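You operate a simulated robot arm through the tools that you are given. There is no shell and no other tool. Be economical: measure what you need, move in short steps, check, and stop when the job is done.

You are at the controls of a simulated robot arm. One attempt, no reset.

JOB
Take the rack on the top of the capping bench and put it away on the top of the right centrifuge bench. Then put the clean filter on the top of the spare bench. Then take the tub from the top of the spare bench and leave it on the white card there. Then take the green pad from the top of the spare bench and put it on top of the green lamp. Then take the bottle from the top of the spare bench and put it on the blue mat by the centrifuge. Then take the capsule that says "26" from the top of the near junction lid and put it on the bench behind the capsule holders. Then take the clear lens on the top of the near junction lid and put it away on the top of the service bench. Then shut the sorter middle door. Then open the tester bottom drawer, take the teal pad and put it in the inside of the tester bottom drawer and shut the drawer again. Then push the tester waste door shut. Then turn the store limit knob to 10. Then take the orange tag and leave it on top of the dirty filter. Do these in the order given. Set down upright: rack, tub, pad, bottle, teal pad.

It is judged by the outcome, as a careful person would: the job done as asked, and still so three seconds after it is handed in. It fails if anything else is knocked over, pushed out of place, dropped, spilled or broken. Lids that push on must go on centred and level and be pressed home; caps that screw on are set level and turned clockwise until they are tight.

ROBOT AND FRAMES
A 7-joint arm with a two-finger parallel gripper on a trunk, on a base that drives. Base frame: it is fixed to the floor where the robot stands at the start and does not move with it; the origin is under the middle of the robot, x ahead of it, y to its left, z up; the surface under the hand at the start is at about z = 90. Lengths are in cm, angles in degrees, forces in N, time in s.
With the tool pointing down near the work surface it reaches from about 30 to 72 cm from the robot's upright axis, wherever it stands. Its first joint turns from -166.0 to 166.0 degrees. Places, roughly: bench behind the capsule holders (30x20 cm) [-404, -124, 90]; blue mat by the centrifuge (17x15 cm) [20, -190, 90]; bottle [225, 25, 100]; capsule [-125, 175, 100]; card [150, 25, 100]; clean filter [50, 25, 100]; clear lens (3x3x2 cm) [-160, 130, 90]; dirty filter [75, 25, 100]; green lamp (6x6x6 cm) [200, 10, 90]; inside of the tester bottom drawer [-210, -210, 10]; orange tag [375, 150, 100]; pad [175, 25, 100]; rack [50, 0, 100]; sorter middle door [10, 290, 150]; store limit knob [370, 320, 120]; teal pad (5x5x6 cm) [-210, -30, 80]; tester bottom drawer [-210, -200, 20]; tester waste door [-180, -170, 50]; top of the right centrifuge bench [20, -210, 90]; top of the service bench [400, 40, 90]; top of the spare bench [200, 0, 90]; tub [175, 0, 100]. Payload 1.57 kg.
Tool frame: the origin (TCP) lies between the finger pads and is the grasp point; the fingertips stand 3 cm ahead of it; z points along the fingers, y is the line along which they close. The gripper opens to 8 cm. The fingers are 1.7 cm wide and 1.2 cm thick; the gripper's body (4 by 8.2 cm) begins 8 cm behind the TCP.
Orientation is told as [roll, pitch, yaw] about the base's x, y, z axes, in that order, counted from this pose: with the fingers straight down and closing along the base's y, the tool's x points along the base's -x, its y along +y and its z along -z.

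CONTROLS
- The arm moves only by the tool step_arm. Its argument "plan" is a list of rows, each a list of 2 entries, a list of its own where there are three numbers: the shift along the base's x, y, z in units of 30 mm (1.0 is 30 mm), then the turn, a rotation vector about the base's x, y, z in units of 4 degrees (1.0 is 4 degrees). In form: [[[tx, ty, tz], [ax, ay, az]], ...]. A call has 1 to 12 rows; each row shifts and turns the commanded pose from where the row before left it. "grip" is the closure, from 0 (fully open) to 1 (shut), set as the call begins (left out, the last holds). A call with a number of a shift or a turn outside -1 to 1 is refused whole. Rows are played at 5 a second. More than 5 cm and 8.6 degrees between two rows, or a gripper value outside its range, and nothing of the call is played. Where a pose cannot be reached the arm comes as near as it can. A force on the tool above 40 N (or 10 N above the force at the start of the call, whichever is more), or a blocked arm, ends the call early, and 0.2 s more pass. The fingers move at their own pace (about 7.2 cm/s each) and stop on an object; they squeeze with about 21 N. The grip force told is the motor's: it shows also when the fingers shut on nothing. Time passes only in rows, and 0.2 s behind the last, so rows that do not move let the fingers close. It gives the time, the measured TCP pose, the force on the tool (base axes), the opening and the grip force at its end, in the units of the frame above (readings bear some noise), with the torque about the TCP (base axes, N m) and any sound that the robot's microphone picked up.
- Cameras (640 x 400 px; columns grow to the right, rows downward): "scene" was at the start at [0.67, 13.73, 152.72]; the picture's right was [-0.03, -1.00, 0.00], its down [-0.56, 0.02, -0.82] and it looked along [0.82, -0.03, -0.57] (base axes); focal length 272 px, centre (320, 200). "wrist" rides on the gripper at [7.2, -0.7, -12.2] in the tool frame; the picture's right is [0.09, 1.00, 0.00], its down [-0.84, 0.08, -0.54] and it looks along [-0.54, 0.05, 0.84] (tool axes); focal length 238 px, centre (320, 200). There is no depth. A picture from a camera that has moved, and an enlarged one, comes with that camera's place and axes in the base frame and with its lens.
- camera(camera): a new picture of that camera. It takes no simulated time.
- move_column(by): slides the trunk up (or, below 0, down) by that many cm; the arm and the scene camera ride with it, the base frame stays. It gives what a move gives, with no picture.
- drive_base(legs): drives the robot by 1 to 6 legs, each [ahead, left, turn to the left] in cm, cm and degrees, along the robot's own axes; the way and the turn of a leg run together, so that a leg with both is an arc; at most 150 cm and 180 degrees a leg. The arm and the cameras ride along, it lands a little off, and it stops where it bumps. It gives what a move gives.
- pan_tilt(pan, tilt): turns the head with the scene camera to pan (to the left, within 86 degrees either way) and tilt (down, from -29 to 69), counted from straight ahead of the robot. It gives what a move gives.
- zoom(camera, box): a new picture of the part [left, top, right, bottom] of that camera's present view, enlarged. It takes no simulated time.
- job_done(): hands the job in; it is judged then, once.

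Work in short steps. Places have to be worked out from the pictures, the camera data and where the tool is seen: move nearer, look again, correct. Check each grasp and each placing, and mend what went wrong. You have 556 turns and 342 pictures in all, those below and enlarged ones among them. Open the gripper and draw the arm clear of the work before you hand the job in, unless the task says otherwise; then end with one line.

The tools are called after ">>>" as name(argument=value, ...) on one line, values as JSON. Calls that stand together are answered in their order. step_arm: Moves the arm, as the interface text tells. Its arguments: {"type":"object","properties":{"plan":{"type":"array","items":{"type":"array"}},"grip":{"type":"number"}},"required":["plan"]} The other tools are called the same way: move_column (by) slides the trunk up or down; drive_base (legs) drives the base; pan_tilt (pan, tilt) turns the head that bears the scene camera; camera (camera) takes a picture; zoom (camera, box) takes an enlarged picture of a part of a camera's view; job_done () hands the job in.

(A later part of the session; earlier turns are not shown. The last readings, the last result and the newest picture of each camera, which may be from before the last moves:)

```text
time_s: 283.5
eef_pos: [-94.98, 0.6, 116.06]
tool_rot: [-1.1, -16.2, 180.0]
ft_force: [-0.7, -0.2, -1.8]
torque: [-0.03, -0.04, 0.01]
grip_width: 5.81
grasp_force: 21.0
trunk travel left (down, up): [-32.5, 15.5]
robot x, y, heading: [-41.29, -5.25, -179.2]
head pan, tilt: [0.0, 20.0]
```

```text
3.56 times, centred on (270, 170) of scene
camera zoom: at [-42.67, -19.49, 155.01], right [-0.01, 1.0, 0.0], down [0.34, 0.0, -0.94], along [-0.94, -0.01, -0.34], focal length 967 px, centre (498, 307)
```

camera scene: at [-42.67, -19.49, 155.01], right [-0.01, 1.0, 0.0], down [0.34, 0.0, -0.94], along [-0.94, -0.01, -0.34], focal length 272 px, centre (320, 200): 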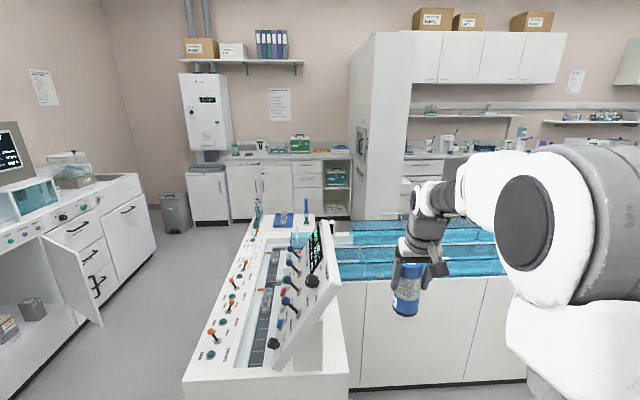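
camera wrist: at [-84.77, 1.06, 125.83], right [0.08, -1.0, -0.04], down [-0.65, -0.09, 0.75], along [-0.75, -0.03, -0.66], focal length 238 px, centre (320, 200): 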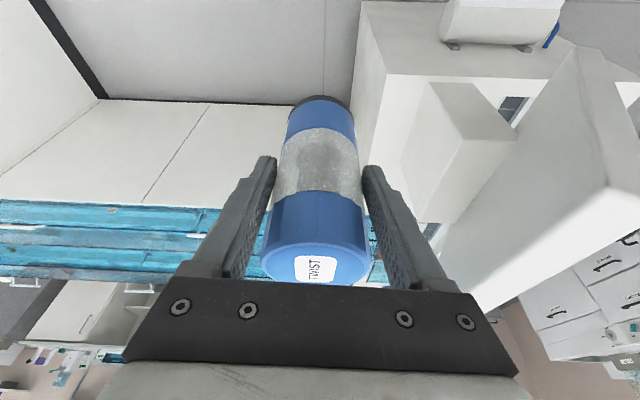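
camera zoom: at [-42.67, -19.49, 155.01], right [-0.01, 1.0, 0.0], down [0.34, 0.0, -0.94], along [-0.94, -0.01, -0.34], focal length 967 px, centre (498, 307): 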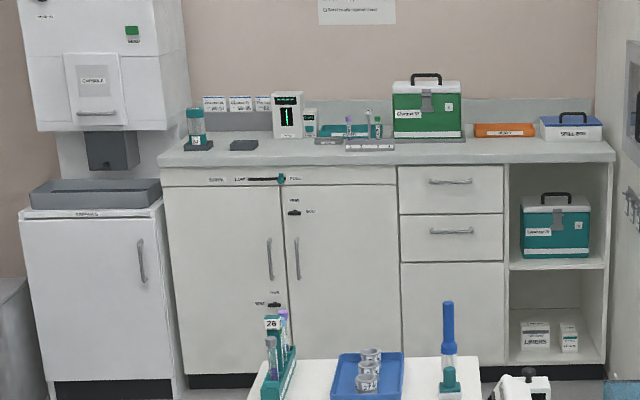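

The holders (grey squares) are on the far bench's left end; the bench spot behind them is my goal. I back off 20 cm, go left past the console to y≈−107 and look down the corridor.

>>> drive_base(legs=[[-20, 0, -0.8], [0, 102, 0]])

>>> pan_tilt(pan=5, tilt=25)

>>> camera(camera="scene")

```text
time_s: 292.9
eef_pos: [-75.49, -99.56, 116.06]
tool_rot: [-1.1, -16.3, 178.9]
ft_force: [0.7, -0.3, -2.4]
torque: [-0.01, -0.07, 0.02]
grip_width: 5.78
grasp_force: 20.6
trunk travel left (down, up): [-32.5, 15.5]
robot x, y, heading: [-22.01, -106.91, 179.4]
head pan, tilt: [0.0, 20.0]
```

```text
time_s: 293.6
eef_pos: [-75.32, -99.63, 116.06]
tool_rot: [-1.1, -16.3, 178.8]
ft_force: [-0.4, -0.6, -2.3]
torque: [0.02, -0.06, -0.02]
grip_width: 5.79
grasp_force: 21.5
trunk travel left (down, up): [-32.5, 15.5]
robot x, y, heading: [-22.0, -106.83, 179.7]
head pan, tilt: [5.0, 25.0]
```

```text
240 pictures are left
camera scene: at [-23.29, -121.51, 154.21], right [-0.08, 1.0, 0.0], down [0.42, 0.03, -0.91], along [-0.9, -0.07, -0.42], focal length 272 px, centre (320, 200)
```

scene: 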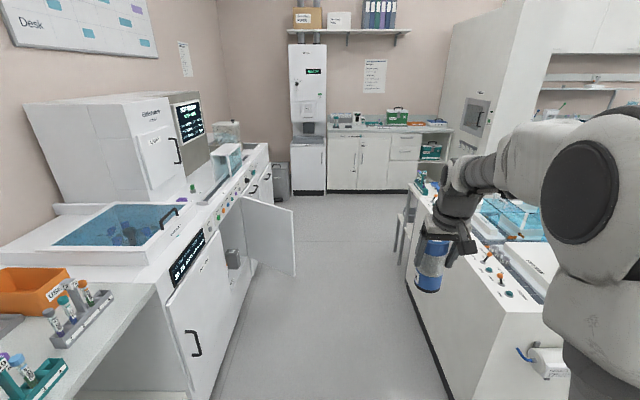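

Corridor runs between y≈−65 and the open waste door's tip at ≈(−170, −150). I keep to y≈−107 and advance in checked steps.

>>> drive_base(legs=[[75, 0, 0.4]])

>>> camera(camera="scene")

```text
time_s: 298.9
eef_pos: [-150.38, -97.78, 116.04]
tool_rot: [-1.1, -16.3, 178.2]
ft_force: [0.9, 0.5, -0.6]
torque: [0.0, -0.06, -0.04]
grip_width: 5.77
grasp_force: 20.5
trunk travel left (down, up): [-32.5, 15.5]
robot x, y, heading: [-96.9, -105.68, 178.8]
head pan, tilt: [5.0, 25.0]
```

```text
239 pictures are left
camera scene: at [-98.5, -120.46, 154.2], right [-0.07, 1.0, 0.0], down [0.42, 0.03, -0.91], along [-0.9, -0.06, -0.42], focal length 272 px, centre (320, 200)
```

scene: 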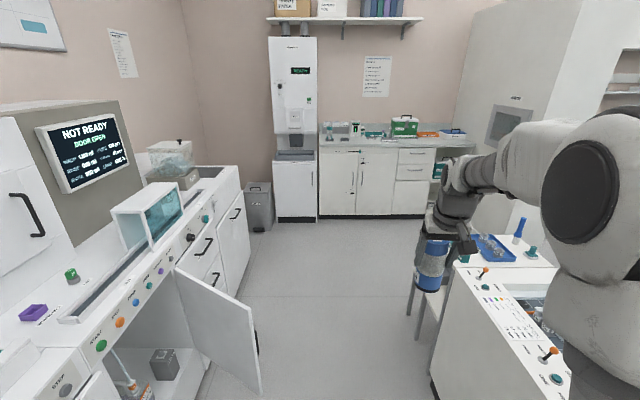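

>>> drive_base(legs=[[80, 0, 1.2], [60, 0, 0]])

>>> camera(camera="scene")

```text
time_s: 308.5
eef_pos: [-289.5, -98.27, 116.1]
tool_rot: [-1.1, -16.3, 179.4]
ft_force: [0.4, -0.7, -3.0]
torque: [-0.02, -0.04, 0.01]
grip_width: 5.74
grasp_force: 20.5
trunk travel left (down, up): [-32.5, 15.5]
robot x, y, heading: [-236.01, -105.11, -179.9]
head pan, tilt: [5.0, 25.0]
```

```text
238 pictures are left
camera scene: at [-237.18, -119.72, 154.2], right [-0.09, 1.0, 0.0], down [0.42, 0.04, -0.91], along [-0.9, -0.08, -0.42], focal length 272 px, centre (320, 200)
```

scene: 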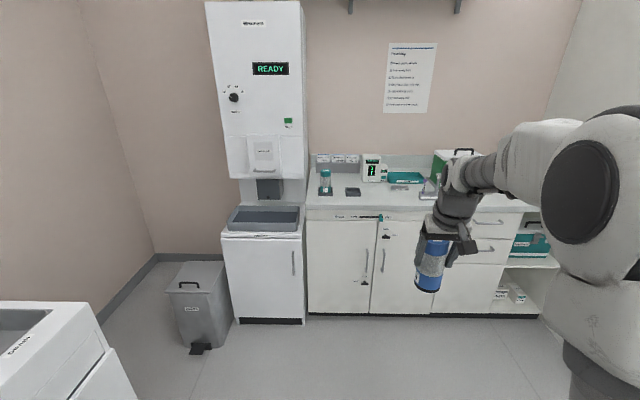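

>>> zoom(camera="scene", box=[295, 140, 455, 240])

```text
4.00 times, centred on (375, 190) of scene
camera zoom: at [-237.18, -119.72, 154.2], right [-0.09, 1.0, 0.0], down [0.42, 0.04, -0.91], along [-0.9, -0.08, -0.42], focal length 1087 px, centre (100, 240)
```

zoom: 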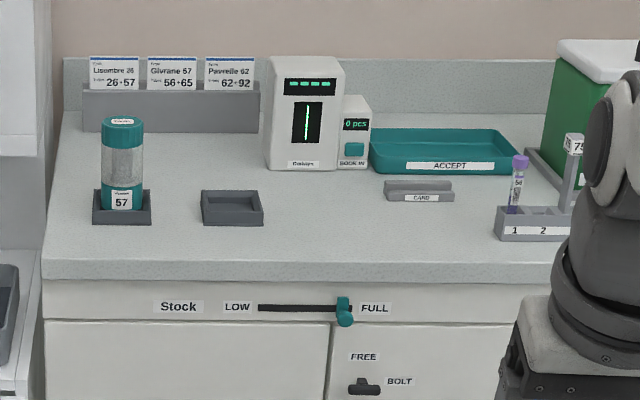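

The free bench spot behind the holders is around (−402, −121), between holders (x≈−383) and the card rack (x≈−423). I drive nearer.

>>> drive_base(legs=[[70, 10, 0]])

>>> camera(camera="scene")

>>> camera(camera="wrist")

```text
time_s: 313.5
eef_pos: [-359.95, -108.44, 116.01]
tool_rot: [-1.1, -16.3, 179.5]
ft_force: [-0.1, -1.0, -1.7]
torque: [0.04, -0.05, -0.02]
grip_width: 5.79
grasp_force: 21.1
trunk travel left (down, up): [-32.5, 15.5]
robot x, y, heading: [-306.03, -115.23, -180.1]
head pan, tilt: [5.0, 25.0]
```

```text
236 pictures are left
camera scene: at [-307.45, -129.89, 154.2], right [-0.09, 1.0, 0.0], down [0.42, 0.04, -0.91], along [-0.9, -0.08, -0.42], focal length 272 px, centre (320, 200)
```

scene: 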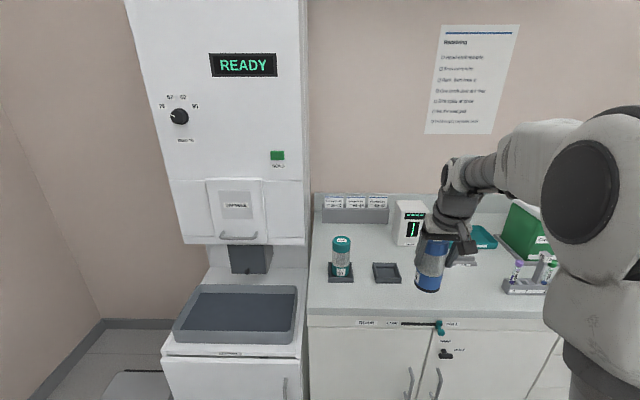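

```text
235 pictures are left
camera wrist: at [-349.5, -108.16, 125.82], right [0.07, -1.0, -0.04], down [-0.65, -0.08, 0.75], along [-0.75, -0.03, -0.66], focal length 238 px, centre (320, 200)
```

wrist: 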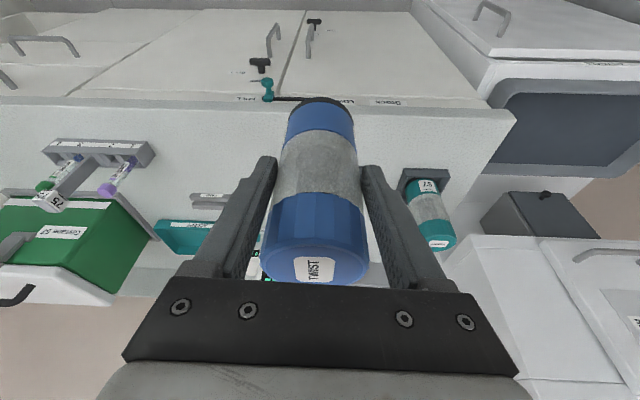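

>>> drive_base(legs=[[22, 2, 0]])

>>> pan_tilt(pan=0, tilt=38)

>>> step_arm(plan=[[[-0.9, -0.3, 0.1], [0, 0, 0]], [[-0.9, -0.4, 0], [0, 0, 0]], [[-0.9, -0.5, 0], [0, 0, 0]], [[-0.9, -0.6, 0], [0, 0, 0]], [[-0.9, -0.6, 0], [0, 0, 0]]])

>>> camera(camera="scene")

>>> camera(camera="wrist")

```text
time_s: 315.6
eef_pos: [-381.85, -110.33, 116.03]
tool_rot: [-1.1, -16.3, 179.4]
ft_force: [-0.3, 0.0, -0.8]
torque: [0.03, -0.04, -0.04]
grip_width: 5.71
grasp_force: 21.1
trunk travel left (down, up): [-32.5, 15.5]
robot x, y, heading: [-328.17, -117.01, -180.1]
head pan, tilt: [5.0, 25.0]
```

```text
time_s: 316.3
eef_pos: [-381.88, -110.37, 116.07]
tool_rot: [-1.1, -16.3, 179.4]
ft_force: [-0.1, 0.6, -1.4]
torque: [0.02, -0.06, 0.02]
grip_width: 5.76
grasp_force: 20.6
trunk travel left (down, up): [-32.5, 15.5]
robot x, y, heading: [-328.16, -117.1, -180.0]
head pan, tilt: [0.0, 38.0]
```

```text
time_s: 317.5
eef_pos: [-395.21, -117.45, 116.66]
tool_rot: [-1.1, -16.2, 179.4]
ft_force: [-0.1, 0.0, -1.7]
torque: [-0.03, -0.06, 0.01]
grip_width: 5.77
grasp_force: 20.6
trunk travel left (down, up): [-32.5, 15.5]
robot x, y, heading: [-328.24, -117.19, -180.0]
head pan, tilt: [0.0, 38.0]
```

```text
234 pictures are left
camera scene: at [-329.01, -131.07, 152.17], right [0.0, 1.0, 0.0], down [0.62, 0.0, -0.79], along [-0.79, 0.0, -0.62], focal length 272 px, centre (320, 200)
```

scene: 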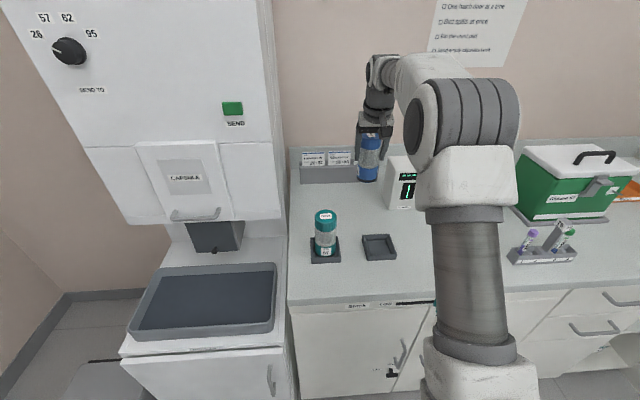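

```text
233 pictures are left
camera wrist: at [-385.04, -117.12, 126.4], right [0.07, -1.0, -0.04], down [-0.65, -0.08, 0.75], along [-0.75, -0.03, -0.66], focal length 238 px, centre (320, 200)
```

wrist: 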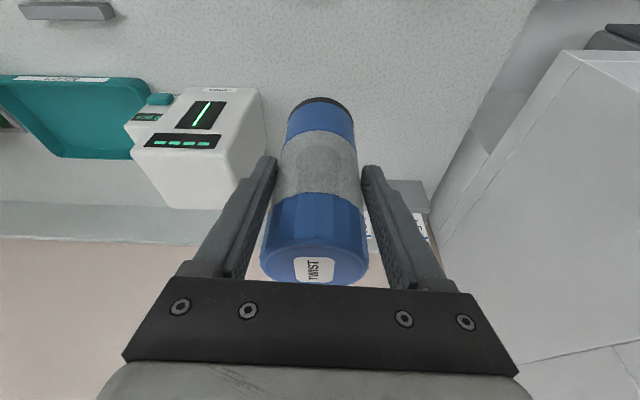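

I move to (−402, −121) while lowering, correcting the 1° roll.

>>> step_arm(plan=[[[-0.6, -0.35, -0.9], [0.27, 0, 0]], [[-0.6, -0.35, -0.9], [0, 0, 0]], [[-0.6, -0.35, -0.9], [0, 0, 0]], [[-0.45, -0.15, -0.9], [0, 0, 0]], [[0, 0, -0.9], [0, 0, 0]], [[0, 0, -0.7], [0, 0, 0]]])

>>> zoom(camera="scene", box=[280, 120, 480, 300])

>>> camera(camera="wrist")

```text
time_s: 318.9
eef_pos: [-402.11, -121.04, 100.88]
tool_rot: [-2.1, -16.4, 179.7]
ft_force: [1.1, 0.1, -2.4]
torque: [0.0, -0.03, -0.02]
grip_width: 5.74
grasp_force: 21.3
trunk travel left (down, up): [-32.5, 15.5]
robot x, y, heading: [-328.26, -117.43, -180.0]
head pan, tilt: [0.0, 38.0]
```

```text
2.22 times, centred on (380, 210) of scene
camera zoom: at [-329.0, -131.06, 152.17], right [0.0, 1.0, 0.0], down [0.62, 0.0, -0.79], along [-0.79, 0.0, -0.62], focal length 604 px, centre (187, 178)
```

zoom: 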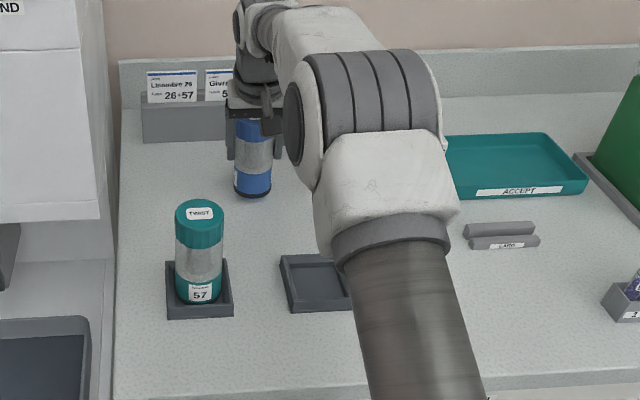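

```text
231 pictures are left
camera wrist: at [-391.79, -120.95, 110.61], right [0.07, -1.0, -0.06], down [-0.65, -0.09, 0.75], along [-0.75, -0.01, -0.66], focal length 238 px, centre (320, 200)
```

wrist: 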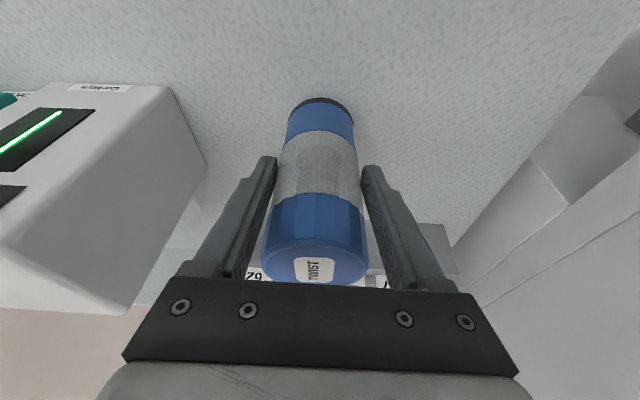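

Roll went the wrong way; I undo it (−2.1° → 0) and lower to contact.

>>> step_arm(plan=[[[0, 0, -0.4], [-0.5, 0, 0]], [[0, 0, -0.4], [0, 0, 0]], [[0, 0, -0.15], [0, 0, 0]], [[0, 0, -0.1], [0, 0, 0]]])

```text
time_s: 319.9
eef_pos: [-402.04, -121.12, 97.95]
tool_rot: [-0.1, -16.5, 179.1]
ft_force: [5.1, 1.9, 23.7]
torque: [0.05, 0.28, -0.02]
grip_width: 5.54
grasp_force: 21.1
trunk travel left (down, up): [-32.5, 15.5]
robot x, y, heading: [-328.68, -117.07, -179.9]
head pan, tilt: [0.0, 38.0]
```

>>> step_arm(plan=[[[0, 0, 0.05], [0, 0, 0]], [[0, 0, 0], [0, 0, 0]]])

>>> zoom(camera="scene", box=[330, 120, 400, 200])

```text
time_s: 320.5
eef_pos: [-402.08, -121.13, 97.94]
tool_rot: [-0.2, -16.5, 179.0]
ft_force: [-0.1, 2.3, 20.0]
torque: [0.06, 0.38, 0.02]
grip_width: 5.52
grasp_force: 21.3
trunk travel left (down, up): [-32.5, 15.5]
robot x, y, heading: [-327.98, -117.45, -179.9]
head pan, tilt: [0.0, 38.0]
```

```text
5.00 times, centred on (365, 160) of scene
camera zoom: at [-328.78, -131.04, 152.17], right [0.0, 1.0, 0.0], down [0.61, 0.0, -0.79], along [-0.79, 0.0, -0.61], focal length 1359 px, centre (95, 400)
```

zoom: 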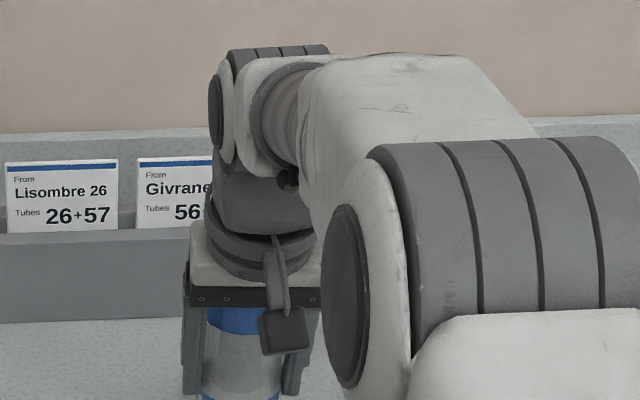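

It stands upright. I open and rise.

>>> step_arm(plan=[[[0, 0, 0.03], [0, 0, 0]], [[0, 0, 0], [0, 0, 0]], [[0, 0, 0], [0, 0, 0]], [[0, 0, 0.5], [0, 0, 0]], [[0, 0, 0.8], [0, 0, 0]], [[0, 0, 0.8], [0, 0, 0]], [[0, 0, 0.8], [0, 0, 0]], [[0, 0, 0.8], [0, 0, 0]], [[0, 0, 0.8], [0, 0, 0]], [[0.5, 0.3, 0.5], [0, 0, 0]], [[0.9, 0.3, 0.2], [0, 0, 0]], [[0.9, 0.3, 0], [0, 0, 0]]], grip=0)

>>> camera(camera="scene")

```text
time_s: 323.1
eef_pos: [-395.16, -118.32, 113.64]
tool_rot: [-0.2, -16.3, 179.1]
ft_force: [0.3, -0.2, -0.4]
torque: [-0.02, -0.02, 0.01]
grip_width: 8.0
grasp_force: 0.1
trunk travel left (down, up): [-32.5, 15.5]
robot x, y, heading: [-328.28, -117.06, -180.0]
head pan, tilt: [0.0, 38.0]
```

```text
229 pictures are left
camera scene: at [-328.97, -131.06, 152.17], right [0.0, 1.0, 0.0], down [0.62, 0.0, -0.79], along [-0.79, 0.0, -0.62], focal length 272 px, centre (320, 200)
```

scene: 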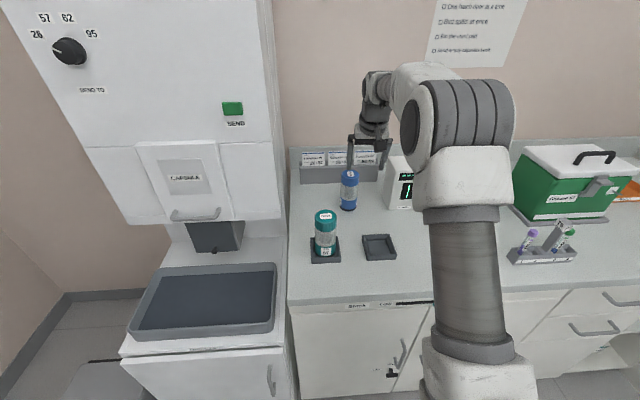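

Capsule 26 stands behind the holders. Now back for the lens: I draw in the arm, set the tool vertical, and retrace the corridor.

>>> step_arm(plan=[[[0.9, 0, 0.3], [0, -1, 0]], [[0.9, 0, 0.3], [0, -1, 0]], [[0.9, 0, 0.3], [0, -1, 0]], [[0.9, 0, 0.3], [0, -1, 0]], [[0.9, 0, 0.3], [0, 0, 0]], [[0.9, 0, 0], [0, 0, 0]]])

>>> drive_base(legs=[[-60, 0, 0], [-32, -10, 0]])

>>> drive_base(legs=[[-75, 0, 0]])

```text
time_s: 324.5
eef_pos: [-378.92, -118.56, 118.09]
tool_rot: [-0.4, -0.2, 179.3]
ft_force: [-0.7, 0.0, 0.2]
torque: [0.02, 0.0, 0.01]
grip_width: 8.0
grasp_force: 0.0
trunk travel left (down, up): [-32.5, 15.5]
robot x, y, heading: [-327.91, -117.08, -179.9]
head pan, tilt: [0.0, 38.0]
```

```text
time_s: 331.2
eef_pos: [-286.76, -108.45, 118.07]
tool_rot: [-0.4, -0.4, 179.2]
ft_force: [0.4, -0.8, 0.1]
torque: [-0.01, 0.02, 0.0]
grip_width: 7.99
grasp_force: 0.0
trunk travel left (down, up): [-32.5, 15.5]
robot x, y, heading: [-235.61, -107.08, -179.7]
head pan, tilt: [0.0, 38.0]
```

```text
time_s: 336.7
eef_pos: [-209.43, -108.56, 118.15]
tool_rot: [-0.4, -0.3, -179.6]
ft_force: [-0.5, 0.1, -0.3]
torque: [0.05, -0.01, -0.01]
grip_width: 7.96
grasp_force: 0.0
trunk travel left (down, up): [-32.5, 15.5]
robot x, y, heading: [-159.0, -105.98, -179.0]
head pan, tilt: [0.0, 38.0]
```

>>> drive_base(legs=[[-70, 0, -1], [-68, 0, 0], [0, -112, 0], [0, 0, -54]])

>>> pan_tilt(pan=0, tilt=30)

>>> camera(camera="scene")

```text
time_s: 357.5
eef_pos: [-56.4, 46.61, 118.06]
tool_rot: [-0.3, -0.2, 125.9]
ft_force: [-0.1, 0.2, -0.3]
torque: [0.0, -0.02, 0.0]
grip_width: 8.0
grasp_force: 0.0
trunk travel left (down, up): [-32.5, 15.5]
robot x, y, heading: [-24.72, 6.65, 126.9]
head pan, tilt: [0.0, 38.0]
```

```text
time_s: 358.2
eef_pos: [-56.52, 46.66, 118.24]
tool_rot: [-0.4, -0.2, 126.0]
ft_force: [0.3, 0.4, 0.4]
torque: [0.0, -0.01, 0.0]
grip_width: 8.0
grasp_force: 0.1
trunk travel left (down, up): [-32.5, 15.5]
robot x, y, heading: [-24.63, 6.78, 126.9]
head pan, tilt: [0.0, 30.0]
```

```text
228 pictures are left
camera scene: at [-36.83, -0.77, 153.4], right [0.8, 0.6, 0.0], down [0.3, -0.4, -0.87], along [-0.52, 0.69, -0.5], focal length 272 px, centre (320, 200)
```

scene: 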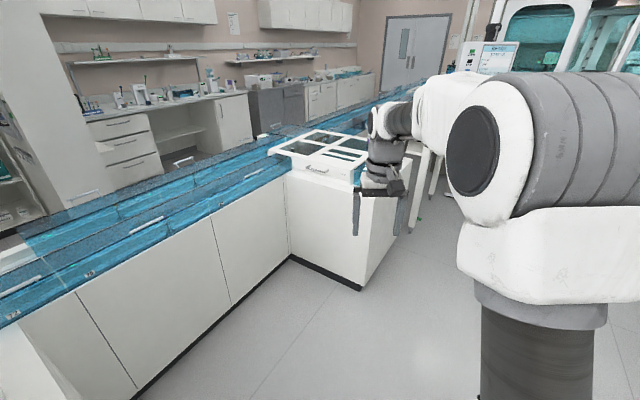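

Floor corner of the recess is at ≈(−160, 122); I can stand near (−115, 82). I drive most of the way.

>>> drive_base(legs=[[104, 25, 0]])

>>> pan_tilt(pan=0, tilt=40)

>>> camera(camera="scene")

>>> camera(camera="wrist")

```text
time_s: 365.2
eef_pos: [-138.72, 113.44, 118.09]
tool_rot: [-0.4, -0.3, 126.2]
ft_force: [0.6, -0.4, 0.4]
torque: [0.0, -0.01, 0.04]
grip_width: 7.99
grasp_force: 0.1
trunk travel left (down, up): [-32.5, 15.5]
robot x, y, heading: [-106.97, 73.77, 127.0]
head pan, tilt: [0.0, 30.0]
```

```text
time_s: 366.0
eef_pos: [-138.72, 113.35, 118.07]
tool_rot: [-0.4, -0.3, 126.2]
ft_force: [0.1, 0.0, -0.6]
torque: [0.0, -0.01, 0.02]
grip_width: 8.02
grasp_force: 0.0
trunk travel left (down, up): [-32.5, 15.5]
robot x, y, heading: [-106.76, 73.88, 127.1]
head pan, tilt: [0.0, 40.0]
```

```text
227 pictures are left
camera scene: at [-118.62, 65.65, 151.87], right [0.8, 0.6, 0.0], down [0.39, -0.51, -0.77], along [-0.46, 0.61, -0.64], focal length 272 px, centre (320, 200)
```

scene: 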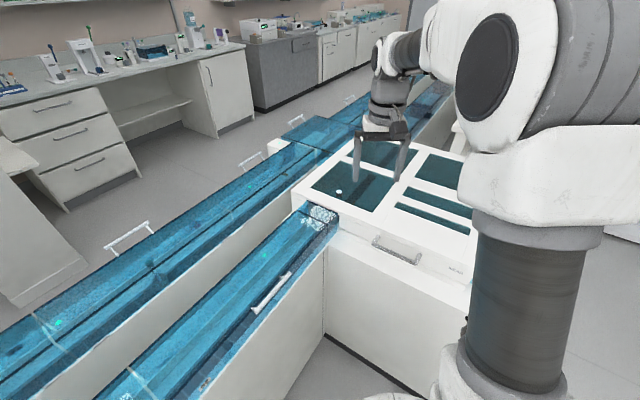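

```text
226 pictures are left
camera wrist: at [-134.06, 107.86, 130.28], right [-0.75, -0.66, -0.01], down [-0.56, 0.62, 0.55], along [-0.36, 0.41, -0.84], focal length 238 px, centre (320, 200)
```

wrist: 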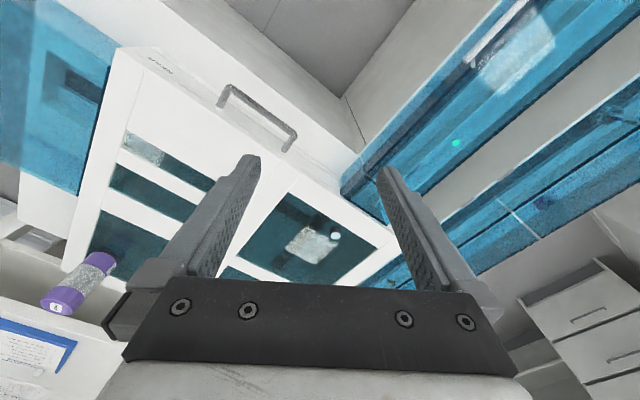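

Lens ≈ (−159, 131). Drive 11 cm further and move above it.

>>> drive_base(legs=[[10, 3, 0]])

>>> zoom(camera="wrist", box=[200, 100, 440, 300])

>>> zoom(camera="scene", box=[280, 130, 440, 250])

```text
time_s: 367.3
eef_pos: [-147.09, 119.4, 118.05]
tool_rot: [-0.5, -0.3, 126.3]
ft_force: [-0.2, 0.0, -0.1]
torque: [-0.01, 0.02, 0.02]
grip_width: 7.98
grasp_force: 0.1
trunk travel left (down, up): [-32.5, 15.5]
robot x, y, heading: [-114.96, 80.07, 127.1]
head pan, tilt: [0.0, 40.0]
```

```text
2.00 times, centred on (320, 200) of wrist
camera zoom: at [-142.38, 113.85, 130.28], right [-0.75, -0.66, -0.01], down [-0.56, 0.62, 0.55], along [-0.36, 0.41, -0.84], focal length 477 px, centre (320, 200)
```

zoom: 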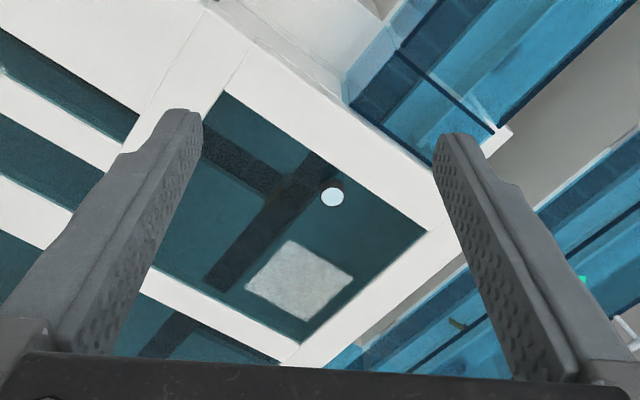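

```text
3.33 times, centred on (360, 190) of scene
camera zoom: at [-126.91, 71.64, 151.87], right [0.8, 0.6, 0.0], down [0.39, -0.51, -0.77], along [-0.46, 0.61, -0.64], focal length 906 px, centre (187, 233)
```

zoom: 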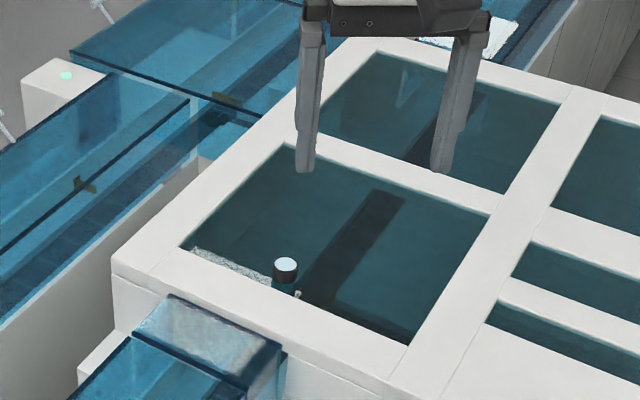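

Lens ≈ (−159.8, 131.8), top z≈91. I move over it to z≈102 and look closely.

>>> step_arm(plan=[[[-0.7, 0.69, -0.8], [0, 0, 0]], [[-0.7, 0.69, -0.8], [0, 0, 0]], [[-0.7, 0.69, -0.8], [0, 0, 0]], [[-0.7, 0.69, -0.8], [0, 0, 0]], [[-0.7, 0.69, -0.8], [0, 0, 0]], [[-0.7, 0.69, -0.8], [0, 0, 0]]])

>>> camera(camera="wrist")

>>> zoom(camera="scene", box=[280, 130, 440, 250])

```text
time_s: 368.7
eef_pos: [-159.72, 131.85, 103.84]
tool_rot: [-0.4, -0.2, 126.3]
ft_force: [-0.1, 0.1, -0.3]
torque: [0.02, -0.02, 0.02]
grip_width: 8.01
grasp_force: 0.3
trunk travel left (down, up): [-32.5, 15.5]
robot x, y, heading: [-115.57, 79.59, 127.2]
head pan, tilt: [0.0, 40.0]
```

```text
223 pictures are left
camera wrist: at [-155.07, 126.28, 116.04], right [-0.75, -0.66, -0.01], down [-0.56, 0.62, 0.55], along [-0.36, 0.41, -0.84], focal length 238 px, centre (320, 200)
```

wrist: 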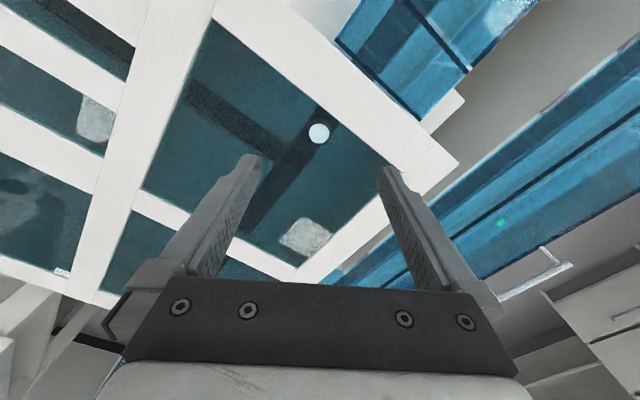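

```text
3.33 times, centred on (360, 190) of scene
camera zoom: at [-126.91, 71.64, 151.87], right [0.8, 0.6, 0.0], down [0.39, -0.51, -0.77], along [-0.46, 0.61, -0.64], focal length 906 px, centre (187, 233)
```

zoom: 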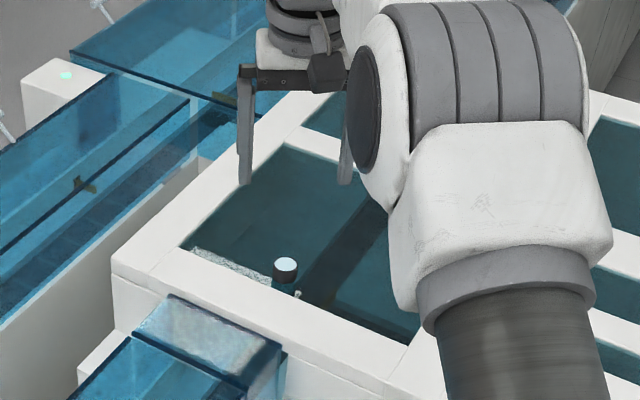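

The near frame edge is only 2.3 cm from the lens, so I turn the tool to close along x (yaw 90) and centre over (−160.1, 132.3).

>>> step_arm(plan=[[[-0.05, 0.06, -0.2], [0, 0, -1]], [[-0.05, 0.06, -0.2], [0, 0, -1]], [[0, 0, 0], [0, 0, -1]], [[0, 0, 0], [0, 0, -1]], [[0, 0, 0], [0, 0, -1]], [[0, 0, 0], [0, 0, -1]], [[0, 0, 0], [0, 0, -1]], [[0, 0, 0], [0, 0, -1]], [[0, 0, 0], [0, 0, -1]], [[0, 0, -0.9], [0, 0, 0]]])

>>> camera(camera="wrist")

```text
time_s: 370.9
eef_pos: [-159.98, 132.03, 99.86]
tool_rot: [-0.4, -0.2, 90.2]
ft_force: [-0.6, -0.2, -0.3]
torque: [0.02, -0.02, -0.01]
grip_width: 8.01
grasp_force: 0.0
trunk travel left (down, up): [-32.5, 15.5]
robot x, y, heading: [-115.09, 79.48, 127.3]
head pan, tilt: [0.0, 40.0]
```

```text
221 pictures are left
camera wrist: at [-159.41, 124.85, 112.04], right [-1.0, -0.1, -0.01], down [-0.08, 0.83, 0.55], along [-0.05, 0.54, -0.84], focal length 238 px, centre (320, 200)
```

wrist: 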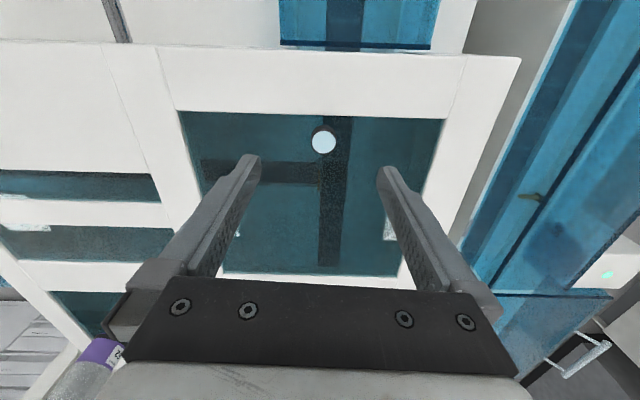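

Centred. I descend with care to z≈93.

>>> step_arm(plan=[[[-0.08, 0, -0.7], [0, 0, 0]], [[0, 0, -0.7], [0, 0, 0]], [[0, 0, -0.4], [0, 0, 0]], [[0, 0, -0.2], [0, 0, 0]], [[0, 0, -0.1], [0, 0, 0]]])

>>> camera(camera="wrist")

>>> zoom(camera="scene", box=[300, 150, 400, 230])

```text
time_s: 372.1
eef_pos: [-160.15, 132.26, 93.27]
tool_rot: [-0.4, -0.2, 90.3]
ft_force: [0.0, -0.6, -0.1]
torque: [0.02, -0.02, -0.04]
grip_width: 8.0
grasp_force: 0.1
trunk travel left (down, up): [-32.5, 15.5]
robot x, y, heading: [-115.46, 79.49, 127.0]
head pan, tilt: [0.0, 40.0]
```

```text
220 pictures are left
camera wrist: at [-159.62, 124.94, 105.57], right [-1.0, -0.1, -0.01], down [-0.09, 0.83, 0.55], along [-0.05, 0.54, -0.84], focal length 238 px, centre (320, 200)
```

wrist: 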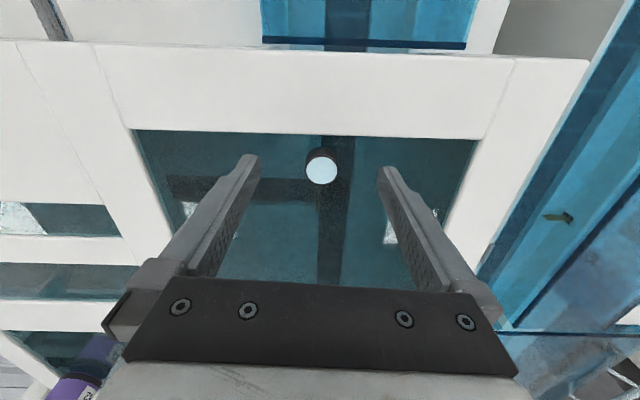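

```text
5.00 times, centred on (350, 190) of scene
camera zoom: at [-126.91, 71.64, 151.87], right [0.8, 0.6, 0.0], down [0.39, -0.51, -0.77], along [-0.46, 0.61, -0.64], focal length 1359 px, centre (170, 250)
```

zoom: 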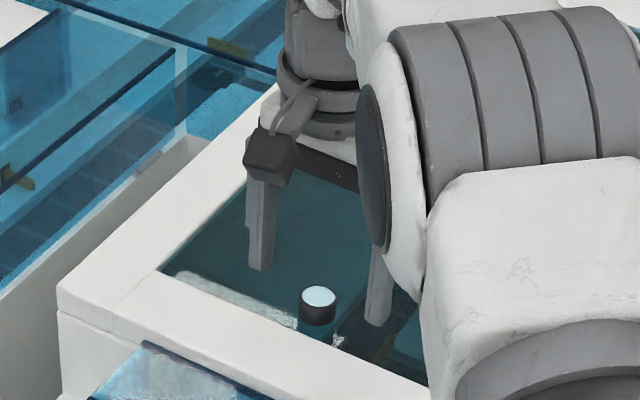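

The fingertips are level with the lens's top; I go lower in small force-checked steps.

>>> step_arm(plan=[[[0, -0.05, -0.2], [0, 0, 0]], [[0, 0, -0.1], [0, 0, 0]], [[0, 0, -0.1], [0, 0, 0]]])

>>> camera(camera="wrist")

```text
time_s: 372.9
eef_pos: [-160.33, 131.86, 92.18]
tool_rot: [-0.3, -0.3, 90.3]
ft_force: [0.8, -0.4, 0.7]
torque: [-0.05, -0.01, -0.02]
grip_width: 8.0
grasp_force: 0.0
trunk travel left (down, up): [-32.5, 15.5]
robot x, y, heading: [-115.32, 80.0, 127.2]
head pan, tilt: [0.0, 40.0]
```

```text
218 pictures are left
camera wrist: at [-159.75, 124.63, 104.4], right [-1.0, -0.1, -0.01], down [-0.09, 0.83, 0.55], along [-0.05, 0.54, -0.84], focal length 238 px, centre (320, 200)
```

wrist: 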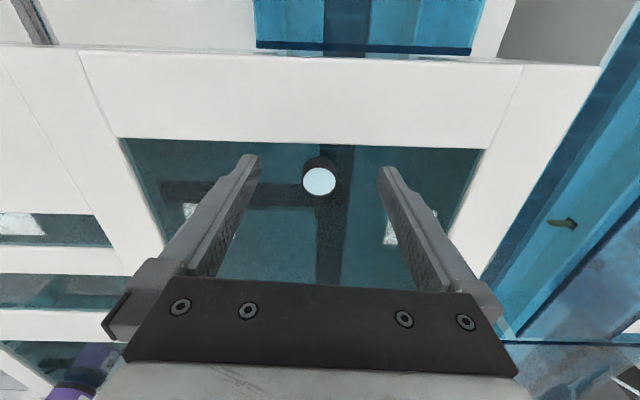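

The lens stands ~1.3 cm up between the pads; that is enough. Close.

>>> step_arm(plan=[[[0, 0, -0.08], [0, 0, 0]], [[0, 0, 0], [0, 0, 0]], [[0, 0, 0], [0, 0, 0]], [[0, 0, 0], [0, 0, 0]], [[0, 0, 0], [0, 0, 0]], [[0, 0, 0], [0, 0, 0]]], grip=1)

>>> step_arm(plan=[[[0, 0, 0.3], [0, 0, 0]], [[0, 0, 0.7], [0, 0, 0]], [[0, 0, 0.8], [0, 0, 0]], [[0, 0, 0.8], [0, 0, 0]]])

>>> camera(camera="wrist")

>>> zoom(camera="scene", box=[280, 110, 440, 230])

```text
time_s: 374.3
eef_pos: [-160.35, 131.97, 91.96]
tool_rot: [-0.5, -0.3, 90.4]
ft_force: [0.5, -0.1, 1.0]
torque: [0.01, -0.02, 0.03]
grip_width: 2.42
grasp_force: 21.4
trunk travel left (down, up): [-32.5, 15.5]
robot x, y, heading: [-115.46, 79.63, 127.2]
head pan, tilt: [0.0, 40.0]
```

```text
time_s: 375.3
eef_pos: [-160.34, 132.09, 100.13]
tool_rot: [-0.4, -0.4, 90.2]
ft_force: [0.1, 0.1, -0.2]
torque: [-0.03, 0.0, 0.01]
grip_width: 2.41
grasp_force: 21.4
trunk travel left (down, up): [-32.5, 15.5]
robot x, y, heading: [-115.62, 79.54, 126.8]
head pan, tilt: [0.0, 40.0]
```

```text
217 pictures are left
camera wrist: at [-159.74, 124.77, 112.23], right [-1.0, -0.1, -0.01], down [-0.09, 0.83, 0.55], along [-0.05, 0.54, -0.84], focal length 238 px, centre (320, 200)
```

wrist: 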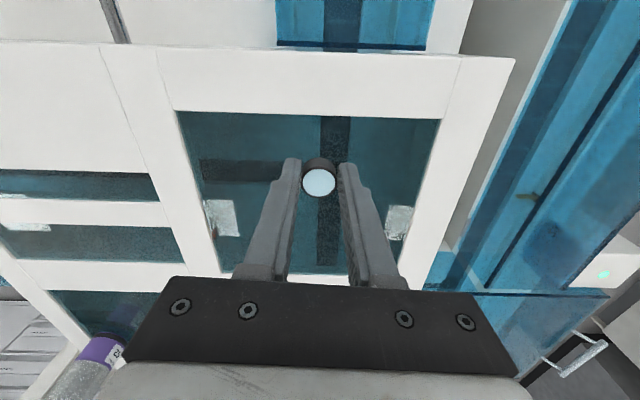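

```text
3.33 times, centred on (360, 170) of scene
camera zoom: at [-126.9, 71.64, 151.87], right [0.8, 0.6, 0.0], down [0.39, -0.51, -0.77], along [-0.46, 0.61, -0.64], focal length 906 px, centre (187, 300)
```

zoom: 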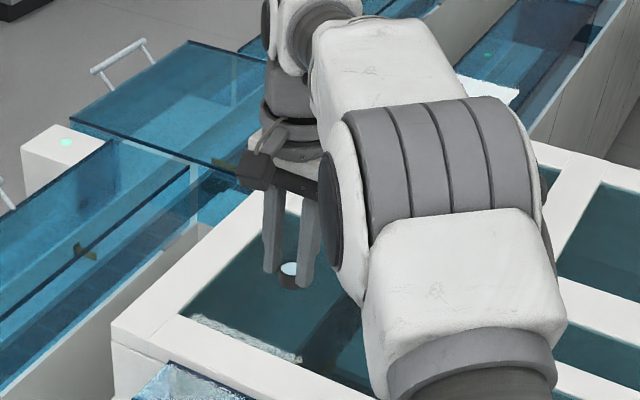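

The lens is held (2.4 cm). I raise and draw in, then turn and drive round by the left corridor to the service bench.

>>> step_arm(plan=[[[0.5, -0.6, 0.9], [0, 0, 0]], [[0.5, -0.6, 0.9], [0, 0, 0]], [[0.5, -0.6, 0.9], [0, 0, 0]], [[0.5, -0.6, 0.9], [0, 0, 0]], [[0.5, -0.6, 0.9], [0, 0, 0]], [[0.5, -0.6, 0.9], [0, 0, 0]], [[0.5, -0.6, 0.5], [0, 0, 0]], [[0.5, -0.6, 0], [0, 0, 0]]])

>>> drive_base(legs=[[-15, 0, 0], [0, 0, -127], [65, 0, 0], [0, 50, 0]])

>>> pan_tilt(pan=0, tilt=25)

>>> camera(camera="scene")

```text
time_s: 377.1
eef_pos: [-148.29, 117.26, 117.54]
tool_rot: [-0.5, -0.3, 90.2]
ft_force: [-0.6, 0.4, -0.8]
torque: [0.0, -0.03, -0.01]
grip_width: 2.41
grasp_force: 20.5
trunk travel left (down, up): [-32.5, 15.5]
robot x, y, heading: [-115.15, 79.86, 127.5]
head pan, tilt: [0.0, 40.0]
```

```text
time_s: 394.2
eef_pos: [10.61, 120.15, 117.47]
tool_rot: [-0.4, -0.3, -38.5]
ft_force: [-0.4, -0.4, 0.2]
torque: [0.01, -0.02, -0.03]
grip_width: 2.42
grasp_force: 20.8
trunk travel left (down, up): [-32.5, 15.5]
robot x, y, heading: [-39.66, 118.2, -1.7]
head pan, tilt: [0.0, 40.0]
```

```text
time_s: 395.0
eef_pos: [10.67, 120.17, 117.41]
tool_rot: [-0.4, -0.3, -38.3]
ft_force: [0.5, -0.1, -0.7]
torque: [0.03, 0.02, -0.02]
grip_width: 2.41
grasp_force: 21.6
trunk travel left (down, up): [-32.5, 15.5]
robot x, y, heading: [-39.37, 118.02, -1.5]
head pan, tilt: [0.0, 25.0]
```

```text
215 pictures are left
camera scene: at [-37.93, 131.93, 154.2], right [-0.03, -1.0, 0.0], down [-0.42, 0.01, -0.91], along [0.91, -0.02, -0.42], focal length 272 px, centre (320, 200)
```

scene: 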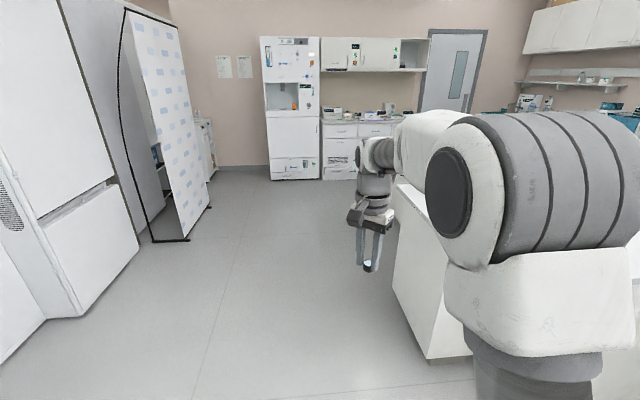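

>>> drive_base(legs=[[140, 4, 1.7], [140, 0, 0], [40, 0, 0]])

>>> pan_tilt(pan=-30, tilt=32)

>>> camera(camera="scene")

```text
time_s: 415.8
eef_pos: [327.18, 122.13, 117.63]
tool_rot: [-0.4, -0.3, -36.3]
ft_force: [0.5, 0.0, -0.4]
torque: [0.01, 0.03, 0.02]
grip_width: 2.43
grasp_force: 21.3
trunk travel left (down, up): [-32.5, 15.5]
robot x, y, heading: [277.47, 118.33, 0.8]
head pan, tilt: [0.0, 25.0]
```

```text
time_s: 416.7
eef_pos: [327.27, 121.98, 117.56]
tool_rot: [-0.4, -0.3, -36.3]
ft_force: [-0.8, 0.0, 0.2]
torque: [0.0, -0.04, 0.03]
grip_width: 2.43
grasp_force: 21.4
trunk travel left (down, up): [-32.5, 15.5]
robot x, y, heading: [277.0, 118.01, 0.5]
head pan, tilt: [-30.0, 32.0]
```

```text
214 pictures are left
camera scene: at [276.83, 127.62, 153.09], right [-0.49, -0.87, 0.0], down [-0.46, 0.26, -0.85], along [0.74, -0.42, -0.53], focal length 272 px, centre (320, 200)
```

scene: 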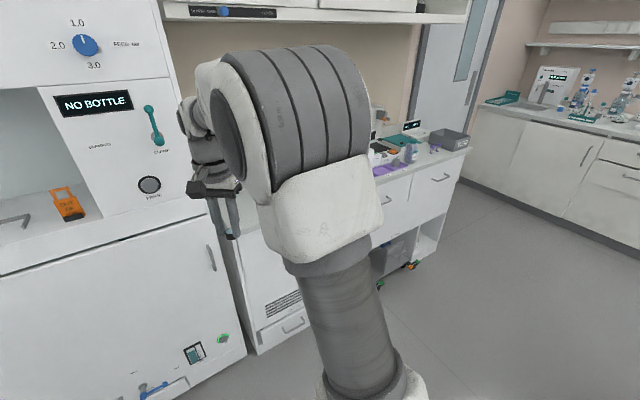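

>>> drive_base(legs=[[22, 0, -0.6], [0, -82, 0]])

>>> pan_tilt(pan=0, tilt=35)

>>> camera(camera="scene")

>>> camera(camera="wrist")

```text
time_s: 424.9
eef_pos: [348.02, 38.47, 117.51]
tool_rot: [-0.4, -0.3, -38.0]
ft_force: [0.4, -0.1, -0.9]
torque: [0.01, 0.0, -0.05]
grip_width: 2.41
grasp_force: 21.2
trunk travel left (down, up): [-32.5, 15.5]
robot x, y, heading: [297.95, 35.81, -1.0]
head pan, tilt: [-30.0, 32.0]
```

```text
time_s: 425.9
eef_pos: [347.94, 38.45, 117.48]
tool_rot: [-0.4, -0.2, -38.1]
ft_force: [0.5, 0.6, 0.6]
torque: [0.0, 0.03, -0.01]
grip_width: 2.39
grasp_force: 21.2
trunk travel left (down, up): [-32.5, 15.5]
robot x, y, heading: [297.73, 35.98, -1.1]
head pan, tilt: [0.0, 35.0]
```

```text
213 pictures are left
camera scene: at [298.83, 49.86, 152.63], right [-0.02, -1.0, 0.0], down [-0.57, 0.01, -0.82], along [0.82, -0.02, -0.57], focal length 272 px, centre (320, 200)
```

scene: 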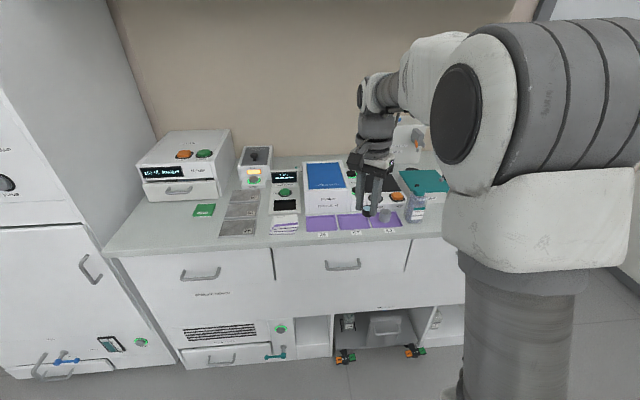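

```text
212 pictures are left
camera wrist: at [341.82, 42.44, 129.71], right [0.54, 0.84, -0.01], down [0.71, -0.45, 0.55], along [0.46, -0.3, -0.84], focal length 238 px, centre (320, 200)
```

wrist: 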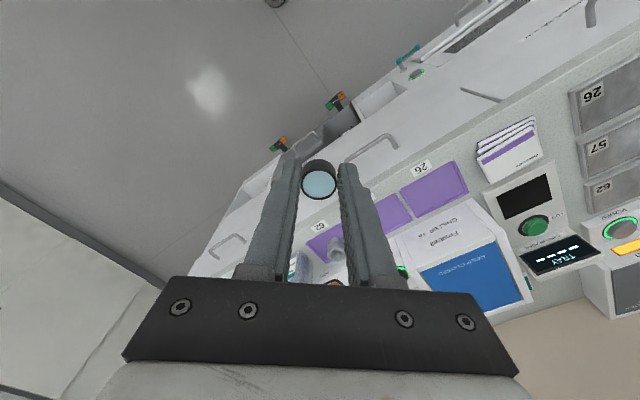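

>>> zoom(camera="scene", box=[90, 120, 330, 270])

```text
2.67 times, centred on (210, 195) of scene
camera zoom: at [298.83, 49.86, 152.63], right [-0.02, -1.0, 0.0], down [-0.57, 0.01, -0.82], along [0.82, -0.02, -0.57], focal length 725 px, centre (613, 213)
```

zoom: 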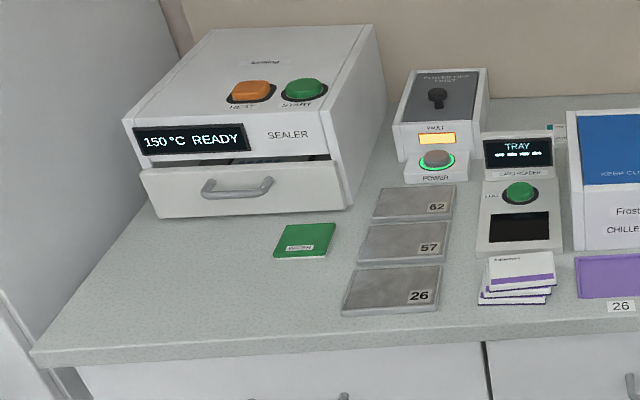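

A free patch in front of the sealer, around (376, 102), will do. I strafe left and advance.

>>> drive_base(legs=[[0, 58, 1], [18, 0, 0]])

>>> camera(camera="scene")

>>> camera(camera="wrist")

```text
time_s: 432.2
eef_pos: [366.24, 98.85, 117.56]
tool_rot: [-0.3, -0.3, -36.8]
ft_force: [0.0, 0.0, -0.5]
torque: [0.02, -0.03, 0.02]
grip_width: 2.41
grasp_force: 20.9
trunk travel left (down, up): [-32.5, 15.5]
robot x, y, heading: [316.43, 95.23, 0.2]
head pan, tilt: [0.0, 35.0]
```

```text
210 pictures are left
camera scene: at [316.94, 109.21, 152.63], right [0.0, -1.0, 0.0], down [-0.57, 0.0, -0.82], along [0.82, 0.0, -0.57], focal length 272 px, centre (320, 200)
```

scene: 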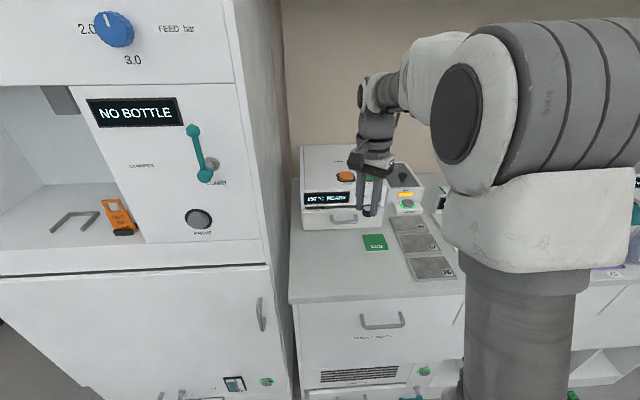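

```text
209 pictures are left
camera wrist: at [360.07, 102.67, 129.71], right [0.52, 0.85, -0.01], down [0.72, -0.43, 0.55], along [0.46, -0.29, -0.84], focal length 238 px, centre (320, 200)
```

wrist: 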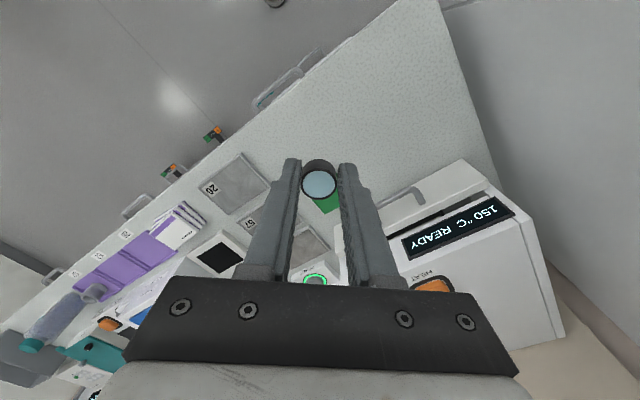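

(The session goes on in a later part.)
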